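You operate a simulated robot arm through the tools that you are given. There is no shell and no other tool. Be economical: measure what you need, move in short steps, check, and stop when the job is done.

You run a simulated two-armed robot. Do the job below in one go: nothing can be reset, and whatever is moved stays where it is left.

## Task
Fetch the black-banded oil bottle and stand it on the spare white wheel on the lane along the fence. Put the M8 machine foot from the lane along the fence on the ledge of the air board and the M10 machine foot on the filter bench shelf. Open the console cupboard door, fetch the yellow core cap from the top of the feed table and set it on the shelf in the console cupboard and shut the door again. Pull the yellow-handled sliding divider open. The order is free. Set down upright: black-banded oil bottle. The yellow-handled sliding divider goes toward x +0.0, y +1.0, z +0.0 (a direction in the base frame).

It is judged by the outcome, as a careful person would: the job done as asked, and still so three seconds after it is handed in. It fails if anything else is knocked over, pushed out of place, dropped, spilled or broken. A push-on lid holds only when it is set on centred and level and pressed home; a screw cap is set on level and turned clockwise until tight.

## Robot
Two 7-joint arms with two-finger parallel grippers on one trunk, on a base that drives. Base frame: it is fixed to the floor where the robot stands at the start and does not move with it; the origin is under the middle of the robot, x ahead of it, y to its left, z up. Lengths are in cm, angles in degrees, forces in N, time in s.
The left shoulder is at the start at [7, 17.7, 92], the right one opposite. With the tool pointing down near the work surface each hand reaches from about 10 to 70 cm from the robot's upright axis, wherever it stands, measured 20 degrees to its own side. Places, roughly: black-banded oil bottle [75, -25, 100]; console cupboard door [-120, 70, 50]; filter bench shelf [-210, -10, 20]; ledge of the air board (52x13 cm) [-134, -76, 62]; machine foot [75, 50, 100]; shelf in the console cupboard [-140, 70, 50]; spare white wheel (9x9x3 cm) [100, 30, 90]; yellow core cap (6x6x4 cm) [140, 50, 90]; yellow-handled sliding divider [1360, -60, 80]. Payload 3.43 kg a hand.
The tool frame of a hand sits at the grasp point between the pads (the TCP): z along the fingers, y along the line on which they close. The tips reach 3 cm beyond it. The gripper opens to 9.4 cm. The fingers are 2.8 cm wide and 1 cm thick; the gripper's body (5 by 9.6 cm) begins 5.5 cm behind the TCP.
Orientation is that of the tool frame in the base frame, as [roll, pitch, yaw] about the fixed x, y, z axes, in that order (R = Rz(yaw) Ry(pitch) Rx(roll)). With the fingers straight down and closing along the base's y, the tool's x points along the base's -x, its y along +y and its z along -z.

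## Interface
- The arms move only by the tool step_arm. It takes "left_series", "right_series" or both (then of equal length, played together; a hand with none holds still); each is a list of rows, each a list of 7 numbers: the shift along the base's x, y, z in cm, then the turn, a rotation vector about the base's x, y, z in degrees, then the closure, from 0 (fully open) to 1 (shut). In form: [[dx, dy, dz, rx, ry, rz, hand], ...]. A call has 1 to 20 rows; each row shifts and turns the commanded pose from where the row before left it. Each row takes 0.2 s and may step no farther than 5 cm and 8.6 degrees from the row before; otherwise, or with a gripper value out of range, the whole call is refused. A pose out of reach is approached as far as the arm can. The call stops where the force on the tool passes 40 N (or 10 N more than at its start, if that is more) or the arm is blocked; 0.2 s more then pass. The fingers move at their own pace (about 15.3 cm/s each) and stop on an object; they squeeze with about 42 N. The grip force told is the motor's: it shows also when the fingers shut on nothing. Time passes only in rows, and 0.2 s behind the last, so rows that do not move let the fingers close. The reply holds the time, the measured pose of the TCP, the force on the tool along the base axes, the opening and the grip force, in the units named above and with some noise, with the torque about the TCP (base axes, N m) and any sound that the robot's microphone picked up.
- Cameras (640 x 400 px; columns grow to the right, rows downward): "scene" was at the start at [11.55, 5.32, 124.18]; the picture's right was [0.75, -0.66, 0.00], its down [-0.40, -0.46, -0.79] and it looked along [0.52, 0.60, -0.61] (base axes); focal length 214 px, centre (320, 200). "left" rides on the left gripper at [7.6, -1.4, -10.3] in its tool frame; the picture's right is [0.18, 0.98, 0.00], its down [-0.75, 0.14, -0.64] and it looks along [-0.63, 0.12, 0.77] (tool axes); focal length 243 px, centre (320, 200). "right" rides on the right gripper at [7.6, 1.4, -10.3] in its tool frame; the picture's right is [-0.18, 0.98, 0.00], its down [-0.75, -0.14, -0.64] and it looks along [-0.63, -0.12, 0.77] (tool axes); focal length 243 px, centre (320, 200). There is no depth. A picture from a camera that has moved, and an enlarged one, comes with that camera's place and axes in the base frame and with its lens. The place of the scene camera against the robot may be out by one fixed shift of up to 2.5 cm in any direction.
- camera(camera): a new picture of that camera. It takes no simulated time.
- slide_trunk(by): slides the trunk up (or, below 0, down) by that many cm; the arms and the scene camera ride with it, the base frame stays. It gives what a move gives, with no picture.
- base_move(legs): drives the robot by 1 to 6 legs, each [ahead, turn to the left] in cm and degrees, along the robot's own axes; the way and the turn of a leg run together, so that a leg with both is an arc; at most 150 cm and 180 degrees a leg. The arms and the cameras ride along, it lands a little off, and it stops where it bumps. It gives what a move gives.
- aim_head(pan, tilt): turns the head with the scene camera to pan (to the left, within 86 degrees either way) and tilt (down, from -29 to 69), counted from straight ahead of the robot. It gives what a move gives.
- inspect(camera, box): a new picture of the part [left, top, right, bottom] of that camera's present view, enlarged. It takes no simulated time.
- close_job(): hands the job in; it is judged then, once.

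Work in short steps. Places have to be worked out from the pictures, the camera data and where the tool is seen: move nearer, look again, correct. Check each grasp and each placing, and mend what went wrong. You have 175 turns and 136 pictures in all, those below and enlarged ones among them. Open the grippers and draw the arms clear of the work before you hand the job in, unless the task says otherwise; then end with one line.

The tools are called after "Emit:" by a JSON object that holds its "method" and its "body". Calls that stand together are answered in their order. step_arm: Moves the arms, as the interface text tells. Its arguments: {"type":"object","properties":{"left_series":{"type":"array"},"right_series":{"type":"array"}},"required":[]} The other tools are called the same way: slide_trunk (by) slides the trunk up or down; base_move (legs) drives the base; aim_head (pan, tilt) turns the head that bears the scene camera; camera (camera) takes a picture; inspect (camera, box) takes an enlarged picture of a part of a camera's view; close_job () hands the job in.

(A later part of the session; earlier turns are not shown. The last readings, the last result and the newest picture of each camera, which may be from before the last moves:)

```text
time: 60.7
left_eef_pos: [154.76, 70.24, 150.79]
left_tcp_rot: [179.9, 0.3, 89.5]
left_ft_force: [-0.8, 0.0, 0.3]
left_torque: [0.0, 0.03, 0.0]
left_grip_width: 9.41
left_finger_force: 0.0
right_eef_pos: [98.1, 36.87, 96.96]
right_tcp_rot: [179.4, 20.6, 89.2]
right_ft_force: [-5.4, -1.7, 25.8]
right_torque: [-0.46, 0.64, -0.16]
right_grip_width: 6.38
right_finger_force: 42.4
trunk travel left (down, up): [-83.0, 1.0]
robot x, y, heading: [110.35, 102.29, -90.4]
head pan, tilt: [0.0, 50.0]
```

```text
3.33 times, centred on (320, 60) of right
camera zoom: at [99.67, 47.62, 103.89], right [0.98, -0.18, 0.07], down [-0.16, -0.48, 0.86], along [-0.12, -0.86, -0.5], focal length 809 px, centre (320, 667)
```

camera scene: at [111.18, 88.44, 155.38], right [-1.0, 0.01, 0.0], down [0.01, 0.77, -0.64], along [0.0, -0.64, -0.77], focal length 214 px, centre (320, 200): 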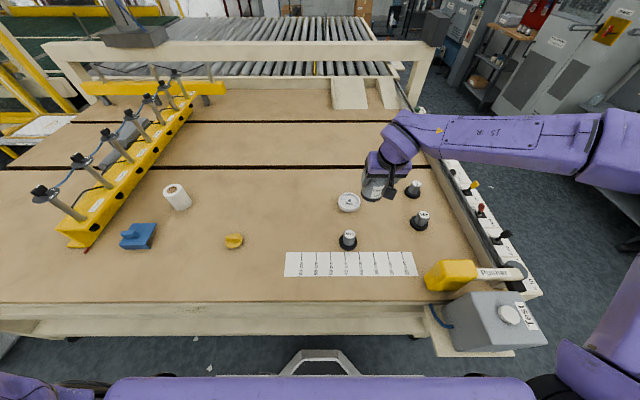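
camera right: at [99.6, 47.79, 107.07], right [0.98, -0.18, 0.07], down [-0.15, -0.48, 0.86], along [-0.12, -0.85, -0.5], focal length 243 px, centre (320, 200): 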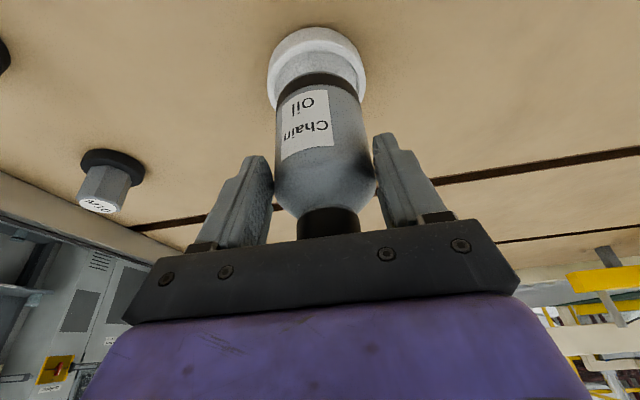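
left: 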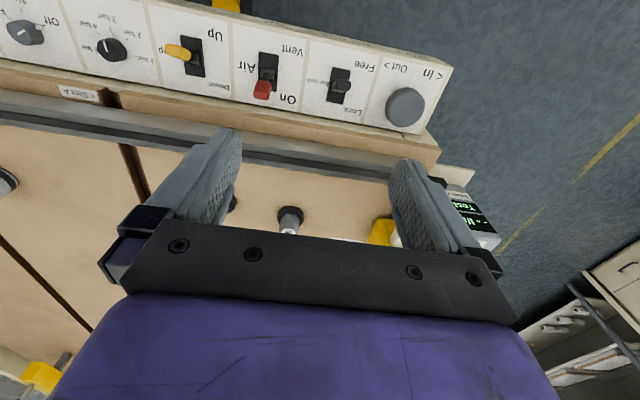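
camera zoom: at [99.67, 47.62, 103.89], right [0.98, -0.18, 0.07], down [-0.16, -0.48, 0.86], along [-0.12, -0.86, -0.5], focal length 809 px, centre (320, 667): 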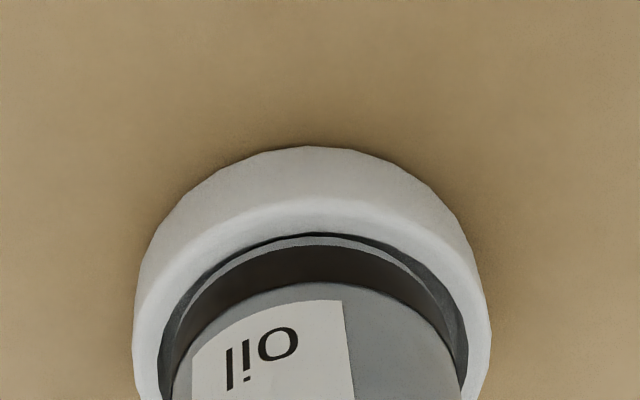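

Contact now appears central. I relieve the load and open slightly, keeping the fingers round the bottle to check how it stands.

Emit:
{"method": "step_arm", "body": {"right_series": [[0, 0, 0.25, 0, 0, 0, 1], [0, 0, 0, 0, 0, 0, 0.25], [0, 0, 0, 0, 0, 0, 0.22], [0, 0, 0, 0, 0, 0, 0.2]]}}

Emit:
{"method": "inspect", "body": {"camera": "right", "box": [200, 0, 440, 240]}}

Emit:
{"method": "inspect", "body": {"camera": "scene", "box": [310, 160, 400, 220]}}

```text
time: 61.7
left_eef_pos: [154.85, 69.74, 150.6]
left_tcp_rot: [180.0, 0.1, 89.6]
left_ft_force: [0.1, -0.3, 0.0]
left_torque: [0.02, 0.0, -0.02]
left_grip_width: 9.39
left_finger_force: 0.1
right_eef_pos: [98.18, 36.73, 96.69]
right_tcp_rot: [179.4, 20.1, 89.2]
right_ft_force: [0.7, 0.9, -0.3]
right_torque: [-0.02, 0.0, 0.0]
right_grip_width: 7.54
right_finger_force: 0.0
trunk travel left (down, up): [-83.0, 1.0]
robot x, y, heading: [110.48, 102.23, -90.5]
head pan, tilt: [0.0, 50.0]
```

```text
1.67 times, centred on (320, 120) of right
camera zoom: at [99.71, 47.38, 103.73], right [0.98, -0.18, 0.07], down [-0.15, -0.49, 0.86], along [-0.12, -0.85, -0.5], focal length 404 px, centre (320, 333)
```

zoom: 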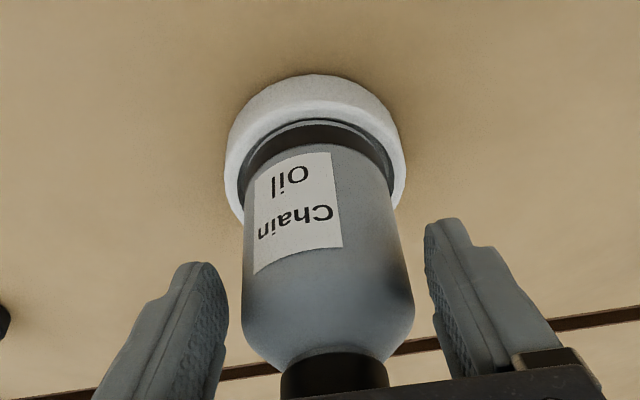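

```text
6.67 times, centred on (355, 190) of scene
camera zoom: at [111.24, 88.26, 155.36], right [-1.0, 0.01, 0.0], down [0.0, 0.77, -0.64], along [0.0, -0.64, -0.77], focal length 1430 px, centre (87, 267)
```

zoom: 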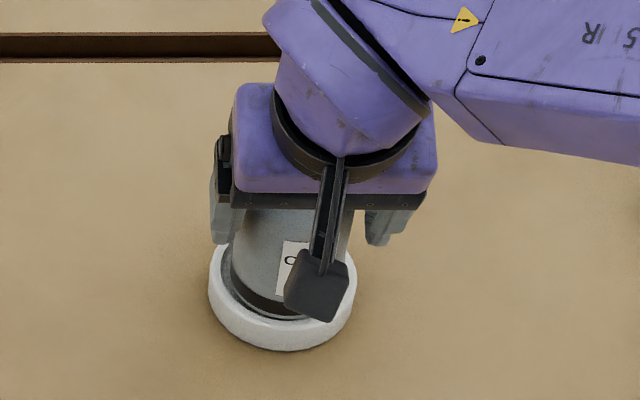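

Bottle stands by itself. Open fully and withdraw along the finger axis.

Emit:
{"method": "step_arm", "body": {"right_series": [[0, 0, 0, 0, 0, 0, 0], [0, 0.35, 1, 0, 0, 0, 0], [0, 1, 2.8, 0, 0, 0, 0], [0, 1.2, 3.5, 0, 0, 0, 0], [0, 1.2, 3.5, 0, 0, 0, 0], [0, 4, 2, 0, 0, 0, 0], [0, 4, 0, 0, 0, 0, 0], [0, 0, 0, 0, 0, 0, 0]]}}

Emit:
{"method": "inspect", "body": {"camera": "scene", "box": [290, 140, 450, 260]}}

Emit:
{"method": "camera", "body": {"camera": "right"}}

```text
time: 63.5
left_eef_pos: [154.97, 69.67, 150.53]
left_tcp_rot: [179.9, 0.1, 89.6]
left_ft_force: [-0.9, -0.2, 0.0]
left_torque: [0.04, 0.01, -0.02]
left_grip_width: 9.4
left_finger_force: 0.1
right_eef_pos: [98.22, 48.46, 109.52]
right_tcp_rot: [179.6, 20.1, 89.1]
right_ft_force: [0.2, -0.7, 0.1]
right_torque: [0.01, 0.02, 0.01]
right_grip_width: 9.41
right_finger_force: 0.1
trunk travel left (down, up): [-83.0, 1.0]
robot x, y, heading: [110.3, 102.47, -90.6]
head pan, tilt: [0.0, 50.0]
```

```text
3.33 times, centred on (370, 200) of scene
camera zoom: at [111.27, 88.2, 155.36], right [-1.0, 0.01, 0.0], down [0.0, 0.77, -0.64], along [0.0, -0.64, -0.77], focal length 715 px, centre (153, 200)
```

zoom: 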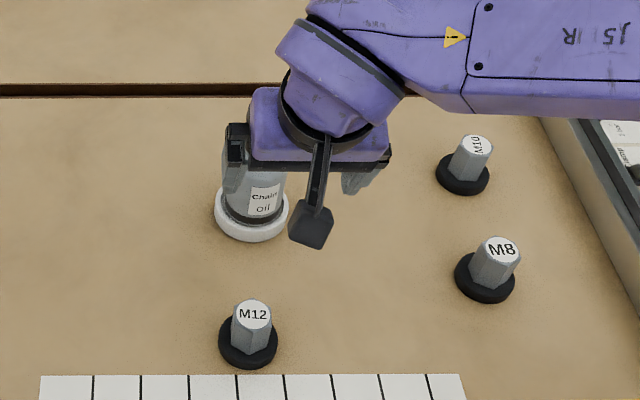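

```text
100 pictures are left
camera right: at [99.8, 59.11, 116.61], right [0.98, -0.18, 0.07], down [-0.15, -0.49, 0.86], along [-0.12, -0.85, -0.5], focal length 243 px, centre (320, 200)
```

right: 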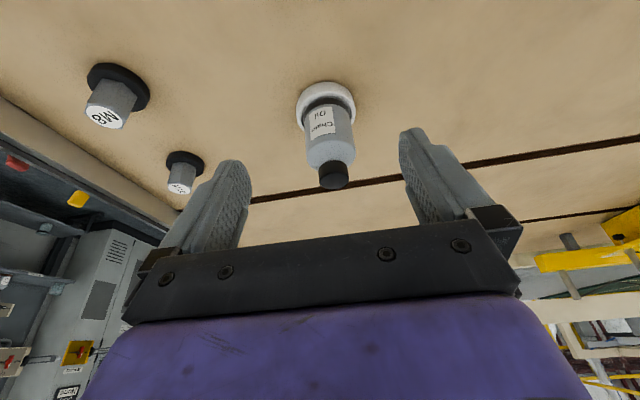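

Bottle is standing on the wheel. Next the two feet, best taken from the front (M10≈(70.5,28), M8≈(72,43.7)). Retract the right arm and drive back to the front.

Emit:
{"method": "step_arm", "body": {"right_series": [[0, 4, 2, 0, 0, 0, 0], [0, 4, 2, 0, 0, 0, 0], [0, 4, 0, 0, 0, 0, 0], [0, 4, 0, 0, 0, 0, 0]]}}

Emit:
{"method": "base_move", "body": {"legs": [[-25, 0], [0, -90], [150, 0], [0, 90], [92, 0], [0, 90]]}}

```text
time: 64.5
left_eef_pos: [154.74, 69.98, 150.7]
left_tcp_rot: [180.0, 0.1, 89.6]
left_ft_force: [0.0, -0.1, 0.0]
left_torque: [-0.07, 0.05, 0.01]
left_grip_width: 9.39
left_finger_force: 0.1
right_eef_pos: [98.06, 64.65, 113.67]
right_tcp_rot: [179.4, 20.1, 89.0]
right_ft_force: [0.3, 0.5, 0.5]
right_torque: [-0.03, 0.01, 0.0]
right_grip_width: 9.4
right_finger_force: 0.0
trunk travel left (down, up): [-83.0, 1.0]
robot x, y, heading: [110.82, 102.34, -90.4]
head pan, tilt: [0.0, 50.0]
```

```text
time: 89.2
left_eef_pos: [-6.25, 79.76, 150.72]
left_tcp_rot: [179.9, 0.0, -179.8]
left_ft_force: [-0.5, 1.1, -0.5]
left_torque: [-0.01, 0.01, 0.01]
left_grip_width: 9.37
left_finger_force: 0.0
right_eef_pos: [-0.36, 23.06, 113.5]
right_tcp_rot: [179.4, 20.0, 179.8]
right_ft_force: [-0.3, -0.1, 0.3]
right_torque: [-0.01, 0.04, 0.0]
right_grip_width: 9.4
right_finger_force: 0.1
trunk travel left (down, up): [-83.0, 1.0]
robot x, y, heading: [-38.62, 35.57, 0.1]
head pan, tilt: [0.0, 50.0]
```

Forward 46 cm to the table front, then look from the head.

Emit:
{"method": "base_move", "body": {"legs": [[46, 0]]}}

Emit:
{"method": "camera", "body": {"camera": "scene"}}

```text
time: 92.0
left_eef_pos: [39.6, 80.05, 150.76]
left_tcp_rot: [179.8, 0.2, -179.6]
left_ft_force: [-0.1, 0.6, -0.1]
left_torque: [-0.02, -0.01, 0.03]
left_grip_width: 9.41
left_finger_force: 0.0
right_eef_pos: [45.61, 23.49, 113.5]
right_tcp_rot: [179.4, 20.2, 179.8]
right_ft_force: [1.0, -0.3, -0.4]
right_torque: [0.01, -0.02, -0.01]
right_grip_width: 9.41
right_finger_force: 0.1
trunk travel left (down, up): [-83.0, 1.0]
robot x, y, heading: [7.55, 35.58, 0.1]
head pan, tilt: [0.0, 50.0]
```

```text
99 pictures are left
camera scene: at [21.14, 34.21, 155.39], right [0.0, -1.0, 0.0], down [-0.77, 0.0, -0.64], along [0.64, 0.0, -0.77], focal length 214 px, centre (320, 200)
```

scene: 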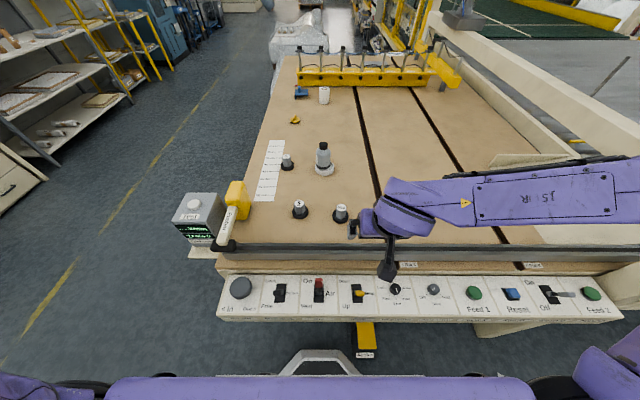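

Bring the right hand above M10 with the tilt kept, and view.

Emit:
{"method": "step_arm", "body": {"right_series": [[4, 1, -1.5, 0, 0, 0, 0], [4, 1, -1.5, 0, 0, 0, 0], [4, 1, -1.5, 0, 0, 0, 0], [4, 0.5, -1.5, 0, 0, 0, 0], [4, 0.5, -1, 0, 0, 0, 0], [3, 0, 0, 0, 0, 0, 0], [0, 0, 0, 0, 0, 0, 0]]}}

Emit:
{"method": "camera", "body": {"camera": "right"}}

```text
time: 93.6
left_eef_pos: [39.78, 79.93, 150.55]
left_tcp_rot: [179.9, 0.2, -179.7]
left_ft_force: [0.9, -0.8, -0.7]
left_torque: [-0.04, -0.02, 0.01]
left_grip_width: 9.43
left_finger_force: 0.1
right_eef_pos: [68.7, 27.3, 106.62]
right_tcp_rot: [179.4, 20.2, 179.9]
right_ft_force: [-0.8, -0.5, -0.1]
right_torque: [0.01, -0.01, 0.0]
right_grip_width: 9.4
right_finger_force: 0.0
trunk travel left (down, up): [-83.0, 1.0]
robot x, y, heading: [8.12, 35.41, 0.5]
head pan, tilt: [0.0, 50.0]
```

```text
98 pictures are left
camera right: at [58.05, 28.69, 113.62], right [0.17, 0.98, 0.07], down [0.49, -0.15, 0.86], along [0.86, -0.11, -0.5], focal length 243 px, centre (320, 200)
```

right: 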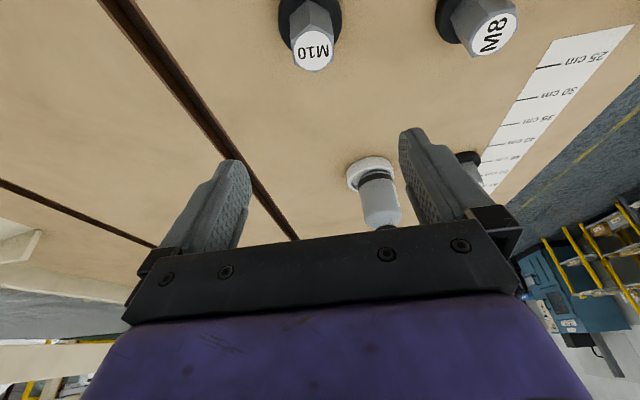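

M10 is at (70,27.7), M8 at (72,43.5). For the low shelf a larger tilt helps, so I take M10 with 35° tilt: rotate, centre, descend to z≈94 first.

Emit:
{"method": "step_arm", "body": {"right_series": [[0, 0.2, -1, 0, -7.5, 0, 0], [0.5, 0.2, -1, 0, -7.5, 0, 0], [0.5, 0, -3, 0, 0, 0, 0], [0, 0, -3, 0, 0, 0, 0], [0, 0, -3, 0, 0, 0, 0], [0, 0, -2, 0, 0, 0, 0], [0, 0, 0, 0, 0, 0, 0]]}}

Emit:
{"method": "camera", "body": {"camera": "right"}}

```text
time: 95.2
left_eef_pos: [39.9, 79.98, 150.74]
left_tcp_rot: [179.9, 0.2, -179.7]
left_ft_force: [0.1, -0.6, 0.1]
left_torque: [0.02, -0.03, 0.0]
left_grip_width: 9.4
left_finger_force: 0.1
right_eef_pos: [69.66, 27.7, 93.57]
right_tcp_rot: [179.5, 35.2, 179.8]
right_ft_force: [-1.3, 0.2, 0.0]
right_torque: [0.0, 0.01, 0.0]
right_grip_width: 9.39
right_finger_force: 0.0
trunk travel left (down, up): [-83.0, 1.0]
robot x, y, heading: [7.49, 35.37, 0.1]
head pan, tilt: [0.0, 50.0]
```

```text
97 pictures are left
camera right: at [57.61, 29.1, 97.57], right [0.15, 0.98, 0.11], down [0.25, -0.15, 0.96], along [0.96, -0.11, -0.26], focal length 243 px, centre (320, 200)
```

right: 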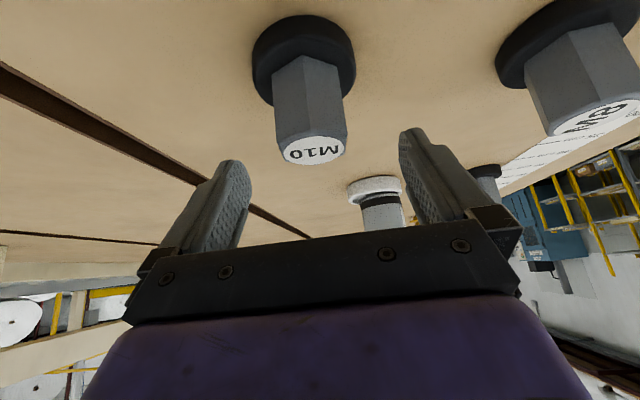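

Centred well; descend to z≈89.5, close, and lift slightly.

Emit:
{"method": "step_arm", "body": {"right_series": [[0.4, 0, -2, 0, 0, 0, 0], [0, 0, -1.6, 0, 0, 0, 0], [0, 0, -0.4, 0, 0, 0, 0], [0, 0, 0, 0, 0, 0, 1], [0, 0, 0, 0, 0, 0, 1], [0, 0, 0, 0, 0, 0, 1], [0, 0, 1.5, 0, 0, 0, 1], [0, 0, 3, 0, 0, 0, 1], [0, 0, 0, 0, 0, 0, 1]]}}

Emit:
{"method": "camera", "body": {"camera": "right"}}

```text
time: 97.2
left_eef_pos: [39.81, 79.98, 150.66]
left_tcp_rot: [179.8, 0.2, -179.7]
left_ft_force: [1.3, 0.5, 0.0]
left_torque: [0.02, 0.05, 0.02]
left_grip_width: 9.39
left_finger_force: 0.1
right_eef_pos: [70.08, 27.76, 94.0]
right_tcp_rot: [179.4, 35.1, 179.8]
right_ft_force: [0.6, 0.7, -1.7]
right_torque: [-0.02, 0.0, 0.05]
right_grip_width: 5.77
right_finger_force: 42.1
trunk travel left (down, up): [-83.0, 1.0]
robot x, y, heading: [8.22, 35.03, 0.4]
head pan, tilt: [0.0, 50.0]
```

```text
96 pictures are left
camera right: at [58.06, 29.16, 98.11], right [0.15, 0.98, 0.11], down [0.25, -0.15, 0.96], along [0.96, -0.11, -0.27], focal length 243 px, centre (320, 200)
```

right: 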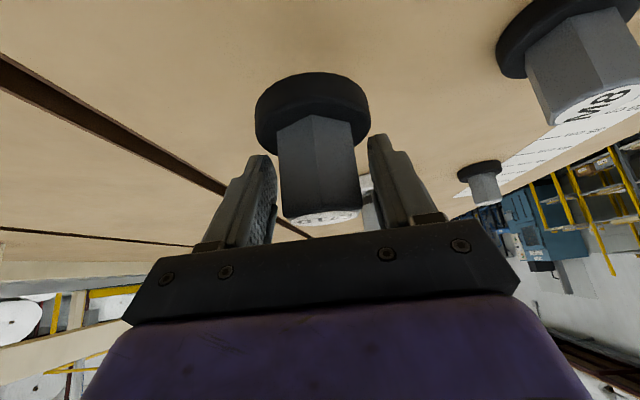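

The fingertips hold the disc (5.8 cm), not the hex. I set it back down and regrip 1.6 cm higher.

Emit:
{"method": "step_arm", "body": {"right_series": [[0, 0, -2.5, 0, 0, 0, 1], [0, 0, -1.5, 0, 0, 0, 1], [0, 0, -0.4, 0, 0, 0, 1], [0, 0, -0.2, 0, 0, 0, 1], [0, 0, 0, 0, 0, 0, 0.2], [0, 0, 0, 0, 0, 0, 0], [0, 0, 1.7, 0, 0, 0, 0], [-0.3, 0, 0, 0, 0, 0, 0], [0, 0, 0, 0, 0, 0, 1], [0, 0, 0, 0, 0, 0, 1], [0, 0, 0, 0, 0, 0, 1]]}}

Emit:
{"method": "camera", "body": {"camera": "right"}}

```text
time: 99.6
left_eef_pos: [39.71, 79.94, 150.67]
left_tcp_rot: [179.9, 0.2, -179.6]
left_ft_force: [0.6, -0.7, 0.1]
left_torque: [0.0, 0.01, 0.0]
left_grip_width: 9.41
left_finger_force: 0.1
right_eef_pos: [69.7, 27.73, 91.25]
right_tcp_rot: [179.4, 35.0, 179.8]
right_ft_force: [0.4, 0.4, 0.1]
right_torque: [-0.03, 0.01, 0.0]
right_grip_width: 4.24
right_finger_force: 42.2
trunk travel left (down, up): [-83.0, 1.0]
robot x, y, heading: [7.99, 34.95, 0.5]
head pan, tilt: [0.0, 50.0]
```

```text
95 pictures are left
camera right: at [57.71, 29.11, 95.2], right [0.15, 0.98, 0.12], down [0.25, -0.15, 0.96], along [0.96, -0.11, -0.26], focal length 243 px, centre (320, 200)
```

right: 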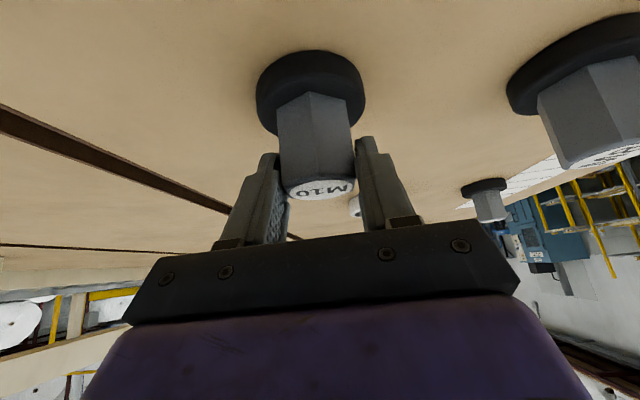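

Hex now gripped (4.2 cm). Lift and retract the right hand, and bring the left hand above M8 with 20° tilt.

Emit:
{"method": "step_arm", "body": {"right_series": [[0, 0, 3, 0, 0, 0, 1], [0, 0, 4, 0, 0, 0, 1], [-2, -1, 4, 0, 0, 0, 1], [-4, -2, 2, 0, 0, 0, 1], [-4, -2, 2, 0, 0, 0, 1], [-4, -2, 2, 0, 0, 0, 1], [-4, -2, 2, 0, 0, 0, 1], [-4, -2, 2, 0, 0, 0, 1], [-3, 0, 0, 0, 0, 0, 1], [0, 0, 0, 0, 0, 0, 1], [0, 0, 0, 0, 0, 0, 1], [0, 0, 0, 0, 0, 0, 1], [0, 0, 0, 0, 0, 0, 1]], "left_series": [[0, 0, 0, 0, -6.7, 0, 0], [0, 0, 0, 0, -6.7, 0, 0], [0, 0, 0, 0, -6.6, 0, 0], [2, -3, -3, 0, 0, 0, 0], [2, -4, -2, 0, 0, 0, 0], [2, -4, -2, 0, 0, 0, 0], [2, -4, -2, 0, 0, 0, 0], [2, -4, -2, 0, 0, 0, 0], [2, -4, -3, 0, 0, 0, 0], [2, -4, -3, 0, 0, 0, 0], [2, -4, -3, 0, 0, 0, 0], [2, -4, -3, 0, 0, 0, 0], [2, -1.5, -3, 0, 0, 0, 0]]}}

```text
refused: row 9 steps farther than a row can; nothing moved
```

Shorten the too-long rows and repeat.

Emit:
{"method": "step_arm", "body": {"right_series": [[0, 0, 3, 0, 0, 0, 1], [0, 0, 4, 0, 0, 0, 1], [-2, -1, 4, 0, 0, 0, 1], [-4, -2, 2, 0, 0, 0, 1], [-4, -2, 2, 0, 0, 0, 1], [-4, -2, 2, 0, 0, 0, 1], [-4, -2, 2, 0, 0, 0, 1], [-4, -2, 2, 0, 0, 0, 1], [-3, 0, 0, 0, 0, 0, 1], [0, 0, 0, 0, 0, 0, 1], [0, 0, 0, 0, 0, 0, 1], [0, 0, 0, 0, 0, 0, 1], [0, 0, 0, 0, 0, 0, 1], [0, 0, 0, 0, 0, 0, 1]], "left_series": [[0, 0, 0, 0, -6.7, 0, 0], [0, 0, 0, 0, -6.7, 0, 0], [0, 0, 0, 0, -6.6, 0, 0], [2, -3, -3, 0, 0, 0, 0], [2, -4, -2, 0, 0, 0, 0], [2, -4, -2, 0, 0, 0, 0], [2, -4, -2, 0, 0, 0, 0], [2, -4, -2, 0, 0, 0, 0], [2, -3.5, -2.5, 0, 0, 0, 0], [2, -3.5, -2.5, 0, 0, 0, 0], [2, -3.5, -2.5, 0, 0, 0, 0], [2, -3.5, -2.5, 0, 0, 0, 0], [2, -2, -3, 0, 0, 0, 0], [2, -1, -3, 0, 0, 0, 0]]}}

```text
time: 102.6
left_eef_pos: [68.41, 50.66, 127.04]
left_tcp_rot: [-180.0, 20.1, -179.7]
left_ft_force: [-0.3, -0.2, -0.5]
left_torque: [0.01, 0.06, 0.02]
left_grip_width: 9.39
left_finger_force: 0.0
left hand out of reach, approached as far as the arm can: row 4, 5, 6, 7, 8, 9
right_eef_pos: [50.28, 17.67, 112.42]
right_tcp_rot: [179.4, 35.1, 179.8]
right_ft_force: [0.3, 0.7, -1.8]
right_torque: [-0.04, -0.04, 0.0]
right_grip_width: 4.24
right_finger_force: 41.8
right hand out of reach, approached as far as the arm can: row 8, 9
trunk travel left (down, up): [-83.0, 1.0]
robot x, y, heading: [7.82, 35.15, 0.3]
head pan, tilt: [0.0, 50.0]
```

Left is at (68.4,50.7,127). Move over M8 and down to z≈106, then look.

Emit:
{"method": "step_arm", "body": {"left_series": [[1, -2, -3, 0, 0, 0, 0], [1, -2, -4, 0, 0, 0, 0], [1, -2, -4, 0, 0, 0, 0], [0.6, -1.2, -4, 0, 0, 0, 0], [0, 0, -4, 0, 0, 0, 0], [0, 0, -2, 0, 0, 0, 0], [0, 0, 0, 0, 0, 0, 0]]}}

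Emit:
{"method": "camera", "body": {"camera": "left"}}

```text
time: 104.2
left_eef_pos: [71.74, 43.29, 105.99]
left_tcp_rot: [179.9, 20.1, -179.7]
left_ft_force: [-0.3, 0.3, 0.2]
left_torque: [0.01, 0.02, 0.01]
left_grip_width: 9.41
left_finger_force: 0.0
right_eef_pos: [50.17, 17.71, 112.59]
right_tcp_rot: [179.4, 35.2, 179.8]
right_ft_force: [0.0, 0.0, -0.8]
right_torque: [0.02, 0.0, -0.01]
right_grip_width: 4.27
right_finger_force: 42.2
trunk travel left (down, up): [-83.0, 1.0]
robot x, y, heading: [8.06, 35.34, 0.4]
head pan, tilt: [0.0, 50.0]
```

```text
94 pictures are left
camera left: at [61.08, 42.05, 112.96], right [-0.18, 0.98, -0.06], down [0.49, 0.14, 0.86], along [0.86, 0.12, -0.5], focal length 243 px, centre (320, 200)
```

left: 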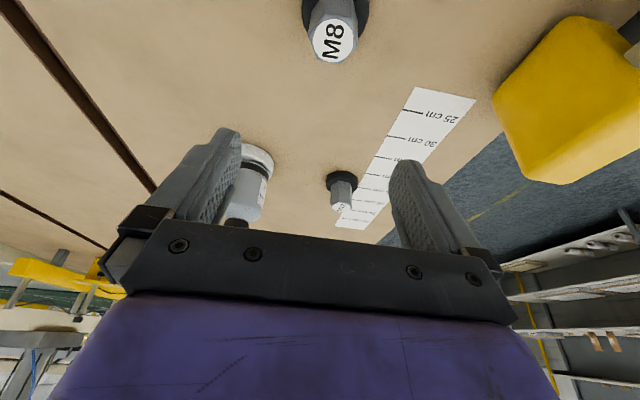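

M8 at (71.8,43.7). Descend to z 91.4, close and lift.

Emit:
{"method": "step_arm", "body": {"left_series": [[0.1, 0.4, -4, 0, 0, 0, 0], [0, 0, -4, 0, 0, 0, 0], [0, 0, -3.5, 0, 0, 0, 0], [0, 0, -2, 0, 0, 0, 0], [0, 0, -1, 0, 0, 0, 0], [0, 0, 0, 0, 0, 0, 0], [0, 0, 0, 0, 0, 0, 1], [0, 0, 0, 0, 0, 0, 1], [0, 0, 0, 0, 0, 0, 1]]}}

Emit:
{"method": "camera", "body": {"camera": "left"}}

```text
time: 106.2
left_eef_pos: [71.99, 43.71, 91.57]
left_tcp_rot: [-180.0, 20.1, -179.7]
left_ft_force: [-0.2, 0.4, 0.1]
left_torque: [0.0, -0.02, 0.0]
left_grip_width: 4.26
left_finger_force: 42.2
right_eef_pos: [50.14, 17.67, 112.53]
right_tcp_rot: [179.3, 35.1, 179.7]
right_ft_force: [0.6, -0.1, -0.9]
right_torque: [0.02, -0.02, 0.0]
right_grip_width: 4.3
right_finger_force: 41.4
trunk travel left (down, up): [-83.0, 1.0]
robot x, y, heading: [7.96, 35.08, 0.5]
head pan, tilt: [0.0, 50.0]
```

```text
93 pictures are left
camera left: at [61.22, 42.31, 98.44], right [-0.18, 0.98, -0.06], down [0.49, 0.14, 0.86], along [0.86, 0.12, -0.5], focal length 243 px, centre (320, 200)
```

left: 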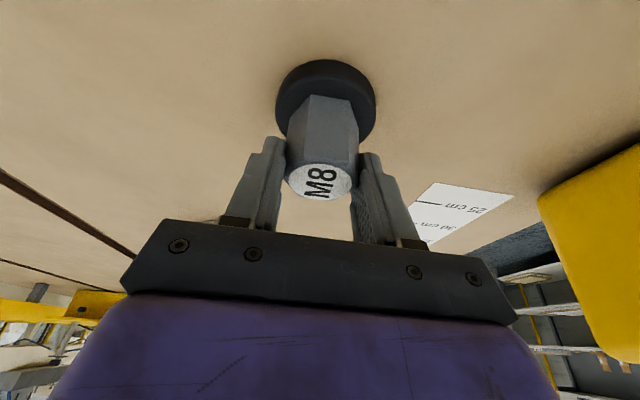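

M8 is gripped. Lift straight up, then draw back.

Emit:
{"method": "step_arm", "body": {"left_series": [[0, 0, 3, 0, 0, 0, 1], [0, 0, 4, 0, 0, 0, 1], [0, 0, 4, 0, 0, 0, 1], [0, 0, 4, 0, 0, 0, 1], [-4, 0, 2, 0, 0, 0, 1], [-4, 0, 2, 0, 0, 0, 1], [-4, 0, 0, 0, 0, 0, 1], [-4, 0, 0, 0, 0, 0, 1], [-4, 2, 0, 0, 0, 0, 1], [-3, 2, 0, 0, 0, 0, 1]]}}

Emit:
{"method": "base_move", "body": {"legs": [[-60, 0], [0, 180]]}}

Emit:
{"method": "aim_head", "body": {"pan": 0, "tilt": 25}}

Emit:
{"method": "camera", "body": {"camera": "scene"}}

```text
time: 108.4
left_eef_pos: [48.97, 48.11, 110.67]
left_tcp_rot: [-179.8, 20.1, -179.5]
left_ft_force: [0.0, 0.7, -0.9]
left_torque: [-0.03, 0.0, 0.01]
left_grip_width: 4.25
left_finger_force: 41.5
right_eef_pos: [50.11, 18.03, 112.56]
right_tcp_rot: [179.5, 35.1, 180.0]
right_ft_force: [-0.9, 0.9, -1.2]
right_torque: [-0.03, 0.02, -0.01]
right_grip_width: 4.29
right_finger_force: 41.9
trunk travel left (down, up): [-83.0, 1.0]
robot x, y, heading: [7.92, 35.07, 0.2]
head pan, tilt: [0.0, 50.0]
```

```text
time: 119.1
left_eef_pos: [-94.17, 24.03, 110.66]
left_tcp_rot: [-180.0, 20.1, -1.4]
left_ft_force: [0.1, 0.1, -0.7]
left_torque: [-0.01, 0.03, -0.01]
left_grip_width: 4.26
left_finger_force: 42.1
right_eef_pos: [-94.42, 54.07, 112.47]
right_tcp_rot: [179.4, 35.1, -2.0]
right_ft_force: [0.7, 0.3, -1.2]
right_torque: [0.01, -0.03, -0.01]
right_grip_width: 4.28
right_finger_force: 41.8
trunk travel left (down, up): [-83.0, 1.0]
robot x, y, heading: [-52.43, 35.19, 178.9]
head pan, tilt: [0.0, 50.0]
```

```text
time: 120.0
left_eef_pos: [-94.08, 23.99, 110.72]
left_tcp_rot: [180.0, 20.1, -1.3]
left_ft_force: [0.2, 1.0, -1.8]
left_torque: [0.03, 0.02, 0.03]
left_grip_width: 4.25
left_finger_force: 41.6
right_eef_pos: [-94.3, 53.99, 112.52]
right_tcp_rot: [179.4, 35.0, -1.9]
right_ft_force: [-0.1, 0.5, -0.6]
right_torque: [-0.01, -0.05, 0.02]
right_grip_width: 4.26
right_finger_force: 42.8
trunk travel left (down, up): [-83.0, 1.0]
robot x, y, heading: [-52.36, 35.0, 178.5]
head pan, tilt: [0.0, 25.0]
```

```text
92 pictures are left
camera scene: at [-65.94, 34.28, 159.11], right [0.02, 1.0, 0.0], down [0.42, -0.01, -0.91], along [-0.91, 0.02, -0.42], focal length 214 px, centre (320, 200)
```

scene: 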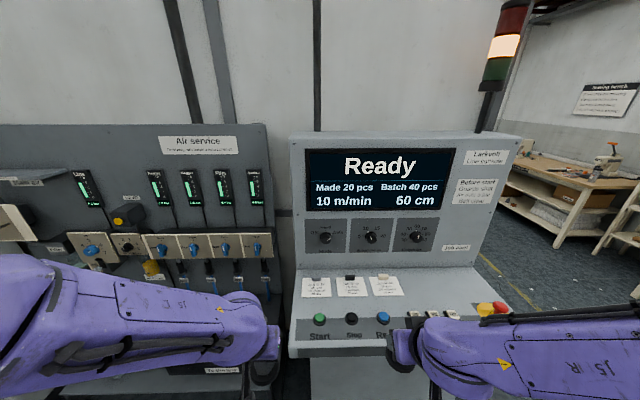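

The console is ahead, the air board to its left. I pan left to see the board's ledge and the filter bench.

Emit:
{"method": "aim_head", "body": {"pan": 50, "tilt": 32}}

Emit:
{"method": "camera", "body": {"camera": "scene"}}

```text
time: 121.2
left_eef_pos: [-94.08, 24.05, 110.73]
left_tcp_rot: [179.9, 20.1, -1.3]
left_ft_force: [0.0, 0.1, -1.0]
left_torque: [0.03, 0.02, 0.02]
left_grip_width: 4.25
left_finger_force: 42.7
right_eef_pos: [-94.36, 54.09, 112.56]
right_tcp_rot: [179.3, 35.1, -1.9]
right_ft_force: [-0.6, 0.1, -0.8]
right_torque: [0.01, -0.06, 0.05]
right_grip_width: 4.27
right_finger_force: 42.1
trunk travel left (down, up): [-83.0, 1.0]
robot x, y, heading: [-52.44, 34.68, 178.6]
head pan, tilt: [50.0, 32.0]
```

```text
91 pictures are left
camera scene: at [-62.66, 27.35, 158.01], right [-0.75, 0.66, 0.0], down [0.35, 0.4, -0.85], along [-0.56, -0.64, -0.53], focal length 214 px, centre (320, 200)
```

scene: 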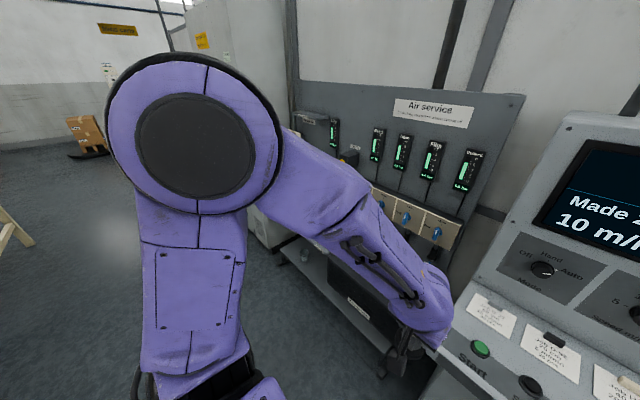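

Drive to stand in front of the air board at y≈-76 and lower the trunk.

Emit:
{"method": "base_move", "body": {"legs": [[0, 91.4], [111, 0], [0, -90]]}}

Emit:
{"method": "aim_head", "body": {"pan": 0, "tilt": 35}}

Emit:
{"method": "camera", "body": {"camera": "scene"}}

```text
time: 134.5
left_eef_pos: [-92.92, -88.17, 110.64]
left_tcp_rot: [180.0, 20.0, 0.9]
left_ft_force: [-1.0, 0.3, -1.7]
left_torque: [0.0, -0.02, 0.01]
left_grip_width: 4.22
left_finger_force: 42.4
right_eef_pos: [-94.34, -58.2, 112.46]
right_tcp_rot: [179.4, 35.0, 0.3]
right_ft_force: [-0.2, 0.7, -0.6]
right_torque: [-0.02, -0.01, 0.0]
right_grip_width: 4.28
right_finger_force: 41.7
trunk travel left (down, up): [-83.0, 1.0]
robot x, y, heading: [-51.86, -75.35, -179.3]
head pan, tilt: [50.0, 32.0]
```

```text
time: 135.7
left_eef_pos: [-92.99, -88.19, 110.62]
left_tcp_rot: [180.0, 20.1, 0.8]
left_ft_force: [-0.2, 0.2, -0.8]
left_torque: [0.02, 0.02, -0.04]
left_grip_width: 4.24
left_finger_force: 42.3
right_eef_pos: [-94.38, -58.21, 112.58]
right_tcp_rot: [179.4, 35.1, 0.2]
right_ft_force: [0.2, 0.1, -1.4]
right_torque: [0.01, -0.01, 0.03]
right_grip_width: 4.28
right_finger_force: 41.8
trunk travel left (down, up): [-83.0, 1.0]
robot x, y, heading: [-52.1, -75.53, -179.3]
head pan, tilt: [0.0, 35.0]
```

```text
90 pictures are left
camera scene: at [-64.89, -76.83, 157.54], right [-0.02, 1.0, 0.0], down [0.57, 0.01, -0.82], along [-0.82, -0.01, -0.57], focal length 214 px, centre (320, 200)
```

scene: 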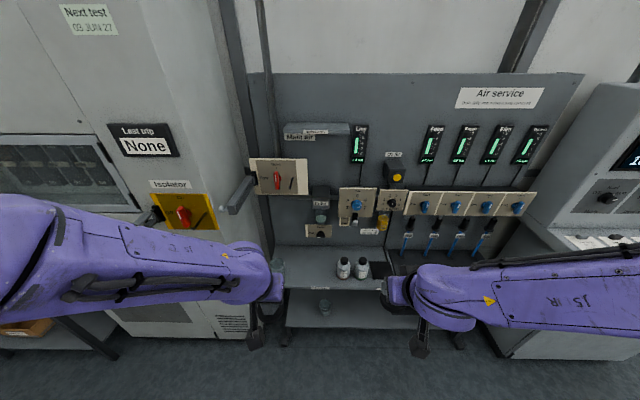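

The ledge is at rows ~250–290 with two bottles on it. Zoom for details.

Emit:
{"method": "inspect", "body": {"camera": "scene", "box": [230, 190, 430, 350]}}

```text
2.50 times, centred on (330, 270) of scene
camera zoom: at [-64.89, -76.83, 157.54], right [-0.02, 1.0, 0.0], down [0.57, 0.01, -0.82], along [-0.82, -0.01, -0.57], focal length 536 px, centre (295, 25)
```

zoom: 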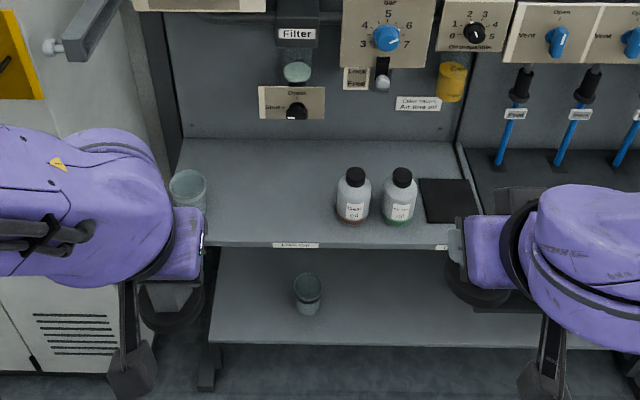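

Free spot on the ledge between cup and bottles near y≈-83. Drive forward 20, lower trunk 28, and look with the left-hand camera.

Emit:
{"method": "base_move", "body": {"legs": [[20, 0]]}}

Emit:
{"method": "slide_trunk", "body": {"by": -25}}

Emit:
{"method": "step_arm", "body": {"left_series": [[-2, 2, 0, 0, 0, 0, 1], [-2, 2, 0, 0, 0, 0, 1], [-2, 1, 0, 0, 0, 0, 1], [0, 0, 0, 0, 0, 0, 1]], "right_series": [[2, 2, 2, 0, 0, 0, 1], [2, 2, 2, 0, 0, 0, 1], [2, 2, 2, 0, 0, 0, 1], [2, 2, 2, 0, 0, 0, 1]]}}

Emit:
{"method": "camera", "body": {"camera": "left"}}

Emit:
{"method": "camera", "body": {"camera": "scene"}}

```text
time: 137.3
left_eef_pos: [-112.94, -88.55, 110.69]
left_tcp_rot: [180.0, 20.3, 1.0]
left_ft_force: [0.0, 0.0, -1.7]
left_torque: [-0.01, 0.05, -0.02]
left_grip_width: 4.25
left_finger_force: 42.2
right_eef_pos: [-114.29, -58.61, 112.61]
right_tcp_rot: [179.4, 35.1, 0.5]
right_ft_force: [0.7, -0.4, -1.5]
right_torque: [0.04, 0.01, 0.01]
right_grip_width: 4.27
right_finger_force: 42.2
trunk travel left (down, up): [-83.0, 1.0]
robot x, y, heading: [-71.74, -75.78, -179.3]
head pan, tilt: [0.0, 35.0]
```

```text
time: 139.9
left_eef_pos: [-113.08, -88.52, 85.64]
left_tcp_rot: [-180.0, 20.1, 0.9]
left_ft_force: [0.2, -0.3, -1.0]
left_torque: [-0.04, -0.02, -0.03]
left_grip_width: 4.26
left_finger_force: 41.8
right_eef_pos: [-114.45, -58.61, 87.42]
right_tcp_rot: [179.4, 35.2, 0.5]
right_ft_force: [0.1, 0.7, -0.9]
right_torque: [0.0, -0.02, -0.01]
right_grip_width: 4.25
right_finger_force: 41.2
trunk travel left (down, up): [-58.0, 26.0]
robot x, y, heading: [-72.11, -75.75, -179.0]
head pan, tilt: [0.0, 35.0]
```

```text
time: 140.9
left_eef_pos: [-119.1, -83.54, 85.65]
left_tcp_rot: [180.0, 20.2, 0.9]
left_ft_force: [0.5, 0.1, -1.3]
left_torque: [-0.01, -0.02, 0.0]
left_grip_width: 4.21
left_finger_force: 42.3
right_eef_pos: [-111.97, -51.19, 97.59]
right_tcp_rot: [179.3, 34.9, 0.4]
right_ft_force: [0.5, 0.3, -0.7]
right_torque: [-0.01, 0.02, 0.05]
right_grip_width: 4.28
right_finger_force: 42.2
right hand out of reach, approached as far as the arm can: row 1, 2, 3, 4
trunk travel left (down, up): [-58.0, 26.0]
robot x, y, heading: [-71.74, -76.03, -178.9]
head pan, tilt: [0.0, 35.0]
```

```text
88 pictures are left
camera left: at [-108.49, -81.77, 92.57], right [0.19, -0.98, -0.06], down [-0.48, -0.15, 0.86], along [-0.85, -0.13, -0.5], focal length 243 px, centre (320, 200)
```

left: 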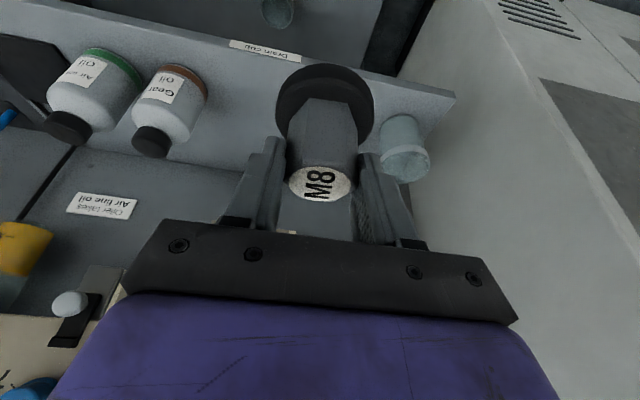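

```text
87 pictures are left
camera scene: at [-84.89, -77.03, 132.56], right [-0.02, 1.0, 0.0], down [0.57, 0.01, -0.82], along [-0.82, -0.01, -0.57], focal length 214 px, centre (320, 200)
```

scene: 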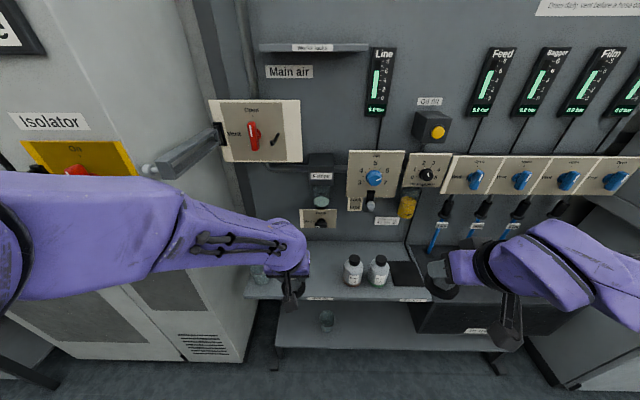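

Triangulation gives ledge front edge x≈-122, z≈70; gap between cup (y≈-93) and bottle (y≈-70). I go to (-130,-81.5) and descend partway, then check.

Emit:
{"method": "step_arm", "body": {"left_series": [[-4, 1, 0, 0, 0, 0, 1], [-4, 1, 0, 0, 0, 0, 1], [-3, 0, 0, 0, 0, 0, 1], [0, 0, -2, 0, 0, 0, 1], [0, 0, -2, 0, 0, 0, 1], [0, 0, -1, 0, 0, 0, 1], [0, 0, 0, 0, 0, 0, 1]]}}

Emit:
{"method": "camera", "body": {"camera": "left"}}

Emit:
{"method": "inspect", "body": {"camera": "scene", "box": [220, 220, 420, 345]}}

```text
time: 142.5
left_eef_pos: [-130.32, -81.7, 80.78]
left_tcp_rot: [-179.4, 20.1, 1.7]
left_ft_force: [-1.2, -0.8, -1.7]
left_torque: [-0.01, 0.0, 0.01]
left_grip_width: 4.26
left_finger_force: 42.1
right_eef_pos: [-111.94, -51.31, 97.38]
right_tcp_rot: [179.4, 35.0, 0.4]
right_ft_force: [-0.4, 1.1, -1.4]
right_torque: [-0.01, 0.02, 0.02]
right_grip_width: 4.27
right_finger_force: 42.3
trunk travel left (down, up): [-58.0, 26.0]
robot x, y, heading: [-71.98, -75.92, -178.8]
head pan, tilt: [0.0, 35.0]
```

```text
86 pictures are left
camera left: at [-119.65, -79.99, 87.72], right [0.2, -0.98, -0.07], down [-0.48, -0.16, 0.86], along [-0.85, -0.13, -0.5], focal length 243 px, centre (320, 200)
```

left: 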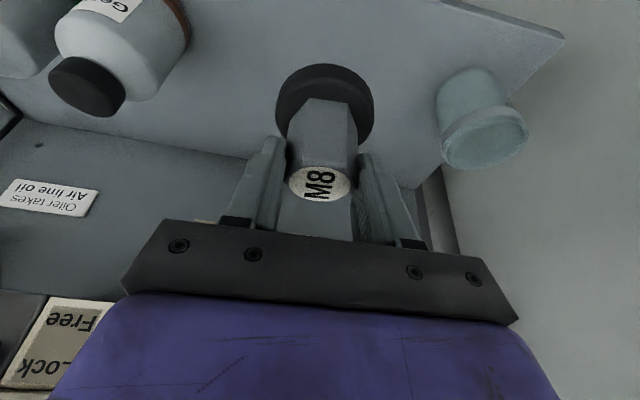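

```text
3.20 times, centred on (320, 282) of scene
camera zoom: at [-85.0, -77.15, 132.54], right [-0.02, 1.0, 0.0], down [0.57, 0.01, -0.82], along [-0.82, -0.01, -0.57], focal length 686 px, centre (320, -64)
```

zoom: 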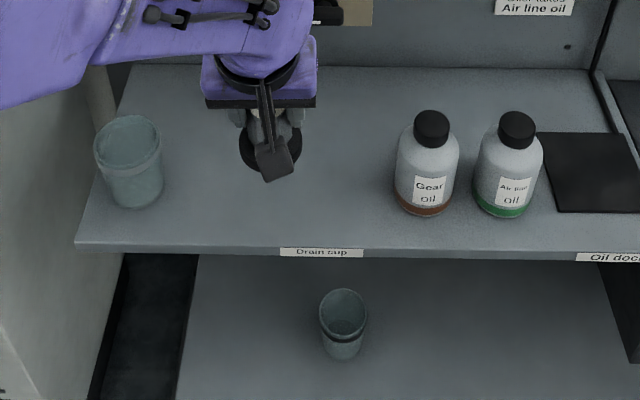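

Foot is well clear. Shift 2 cm deeper and lower until contact.

Emit:
{"method": "step_arm", "body": {"left_series": [[-2, 0, -1, 0, 0, 0, 1], [0, 0, -1, 0, 0, 0, 1], [0, 0, -1, 0, 0, 0, 1], [0, 0, 0, 0, 0, 0, 1]]}}

Emit:
{"method": "camera", "body": {"camera": "left"}}

```text
time: 143.5
left_eef_pos: [-132.13, -81.66, 77.63]
left_tcp_rot: [-180.0, 20.0, 1.2]
left_ft_force: [-0.9, -0.8, -1.0]
left_torque: [0.02, 0.01, 0.0]
left_grip_width: 4.25
left_finger_force: 42.2
right_eef_pos: [-112.01, -51.38, 97.57]
right_tcp_rot: [179.4, 35.1, 0.5]
right_ft_force: [0.3, -0.4, -1.4]
right_torque: [-0.02, 0.01, 0.0]
right_grip_width: 4.27
right_finger_force: 41.8
trunk travel left (down, up): [-58.0, 26.0]
robot x, y, heading: [-71.89, -75.51, -179.0]
head pan, tilt: [0.0, 35.0]
```

```text
84 pictures are left
camera left: at [-121.54, -79.94, 84.55], right [0.19, -0.98, -0.07], down [-0.48, -0.15, 0.86], along [-0.85, -0.13, -0.5], focal length 243 px, centre (320, 200)
```

left: 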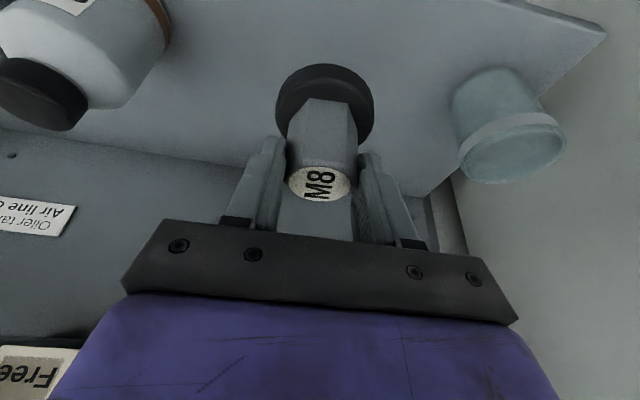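

Keep lowering in 1 cm steps; the move stops on contact.

Emit:
{"method": "step_arm", "body": {"left_series": [[0, 0, -1, 0, 0, 0, 1], [0, 0, -1, 0, 0, 0, 1], [0, 0, -1, 0, 0, 0, 1], [0, 0, 0, 0, 0, 0, 1]]}}

Emit:
{"method": "inspect", "body": {"camera": "left", "box": [220, 0, 420, 130]}}

```text
time: 144.5
left_eef_pos: [-132.21, -81.92, 74.66]
left_tcp_rot: [-179.5, 20.1, 1.5]
left_ft_force: [-0.5, 0.1, -1.3]
left_torque: [-0.03, 0.0, -0.02]
left_grip_width: 4.2
left_finger_force: 42.1
right_eef_pos: [-111.91, -51.43, 97.53]
right_tcp_rot: [179.3, 35.0, 0.5]
right_ft_force: [0.2, -0.6, -1.0]
right_torque: [0.01, 0.0, 0.02]
right_grip_width: 4.25
right_finger_force: 42.3
trunk travel left (down, up): [-58.0, 26.0]
robot x, y, heading: [-72.21, -75.9, -179.0]
head pan, tilt: [0.0, 35.0]
```

```text
3.08 times, centred on (320, 65) of left
camera zoom: at [-121.67, -80.14, 81.64], right [0.2, -0.98, -0.07], down [-0.48, -0.16, 0.86], along [-0.85, -0.14, -0.5], focal length 746 px, centre (320, 615)
```

zoom: 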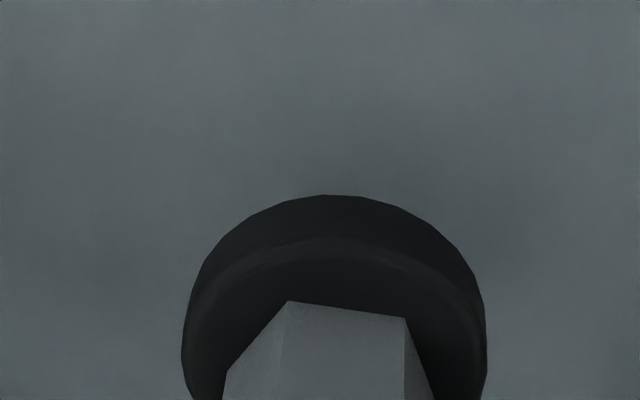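

No contact yet; continue down (guarded), with the roll slightly corrected by the arm itself.

Emit:
{"method": "step_arm", "body": {"left_series": [[0, 0, -1, 0, 0, 0, 1], [0, 0, -1, 0, 0, 0, 1], [0, 0, -1, 0, 0, 0, 1], [0, 0, -1, 0, 0, 0, 1], [0, 0, 0, 0, 0, 0, 1]]}}

Emit:
{"method": "camera", "body": {"camera": "scene"}}

```text
time: 145.7
left_eef_pos: [-132.13, -81.74, 70.65]
left_tcp_rot: [-179.9, 20.0, 1.3]
left_ft_force: [-0.3, -0.4, -1.2]
left_torque: [-0.01, 0.03, 0.01]
left_grip_width: 4.25
left_finger_force: 41.5
right_eef_pos: [-111.94, -51.29, 97.57]
right_tcp_rot: [179.5, 35.0, 0.5]
right_ft_force: [0.0, 0.6, -0.2]
right_torque: [0.01, -0.03, -0.02]
right_grip_width: 4.25
right_finger_force: 41.2
trunk travel left (down, up): [-58.0, 26.0]
robot x, y, heading: [-72.16, -75.9, -178.9]
head pan, tilt: [0.0, 35.0]
```

```text
82 pictures are left
camera scene: at [-85.0, -77.15, 132.54], right [-0.02, 1.0, 0.0], down [0.57, 0.01, -0.82], along [-0.82, -0.01, -0.57], focal length 214 px, centre (320, 200)
```

scene: 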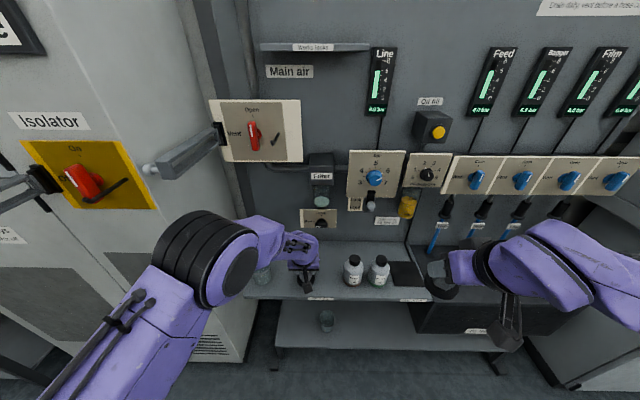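

Continue down two more cm with the guard.

Emit:
{"method": "step_arm", "body": {"left_series": [[0, 0, -0.7, 0, 0, 0, 1], [0, 0, -0.7, 0, 0, 0, 1], [0, 0, -0.7, 0, 0, 0, 1], [0, 0, -0.5, 0, 0, 0, 1], [0, 0, 0, 0, 0, 0, 1]]}}

Emit:
{"method": "inspect", "body": {"camera": "left", "box": [170, 0, 470, 190]}}

```text
time: 146.9
left_eef_pos: [-132.09, -81.52, 68.57]
left_tcp_rot: [-180.0, 20.6, 1.1]
left_ft_force: [-1.0, -0.3, 32.4]
left_torque: [-0.15, -0.22, -0.11]
left_grip_width: 4.24
left_finger_force: 42.0
right_eef_pos: [-111.76, -51.33, 97.81]
right_tcp_rot: [179.2, 35.3, 0.5]
right_ft_force: [0.5, -1.0, -2.3]
right_torque: [-0.04, -0.04, 0.03]
right_grip_width: 4.28
right_finger_force: 42.2
trunk travel left (down, up): [-58.0, 26.0]
robot x, y, heading: [-72.22, -75.71, -178.8]
head pan, tilt: [0.0, 35.0]
```

```text
2.11 times, centred on (320, 95) of left
camera zoom: at [-121.39, -79.73, 75.36], right [0.19, -0.98, -0.07], down [-0.48, -0.15, 0.87], along [-0.86, -0.13, -0.49], focal length 511 px, centre (320, 421)
```

zoom: 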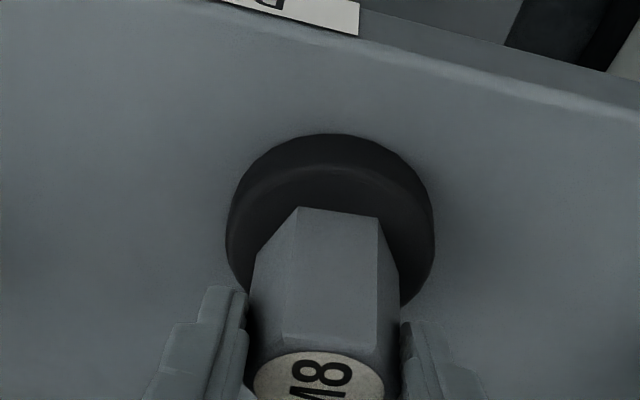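

Contact at ledge z≈62. Ease off, open, withdraw upward and back.

Emit:
{"method": "step_arm", "body": {"left_series": [[0, 0, 0.4, 0, 0, 0, 1], [0, 0, 0, 0, 0, 0, 0.4], [0, 0, 0, 0, 0, 0, 0.1], [0, 0, 0, 0, 0, 0, 0.1], [0.5, 0, 1.5, 0, 0, 0, 0.1], [1, 0, 3, 0, 0, 0, 0.1], [1, 0, 3, 0, 0, 0, 0.1], [1, 0, 4, 0, 0, 0, 0.1], [2, 0, 4, 0, 0, 0, 0], [4, 0, 2, 0, 0, 0, 0], [4, 0, 2, 0, 0, 0, 0], [4, 0, 0, 0, 0, 0, 0]]}}

Emit:
{"method": "inspect", "body": {"camera": "scene", "box": [220, 220, 420, 345]}}

```text
time: 148.9
left_eef_pos: [-123.78, -82.41, 74.77]
left_tcp_rot: [-179.2, 9.8, 2.5]
left_ft_force: [0.7, -0.4, -0.1]
left_torque: [0.01, -0.03, 0.02]
left_grip_width: 9.39
left_finger_force: 0.1
right_eef_pos: [-111.93, -51.43, 97.58]
right_tcp_rot: [179.3, 35.2, 0.4]
right_ft_force: [-0.5, 0.6, -0.5]
right_torque: [-0.01, 0.01, -0.04]
right_grip_width: 4.29
right_finger_force: 42.1
trunk travel left (down, up): [-58.0, 26.0]
robot x, y, heading: [-71.9, -75.54, -179.1]
head pan, tilt: [0.0, 35.0]
stopped in row 9 (left hand): the arm was blocked; the commanded pose is now the measured one
```

```text
3.20 times, centred on (320, 282) of scene
camera zoom: at [-84.92, -77.16, 132.55], right [-0.02, 1.0, 0.0], down [0.57, 0.01, -0.82], along [-0.82, -0.01, -0.57], focal length 686 px, centre (320, -64)
```

zoom: 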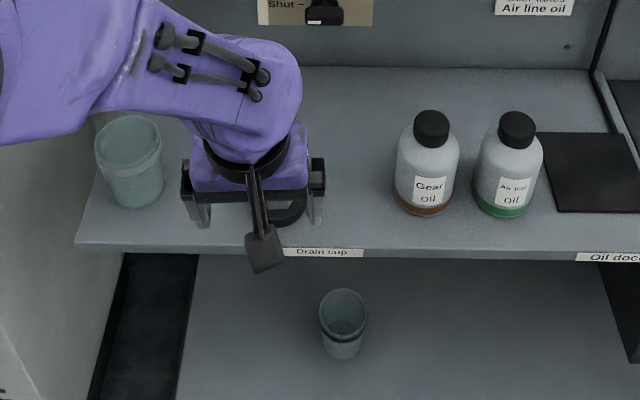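

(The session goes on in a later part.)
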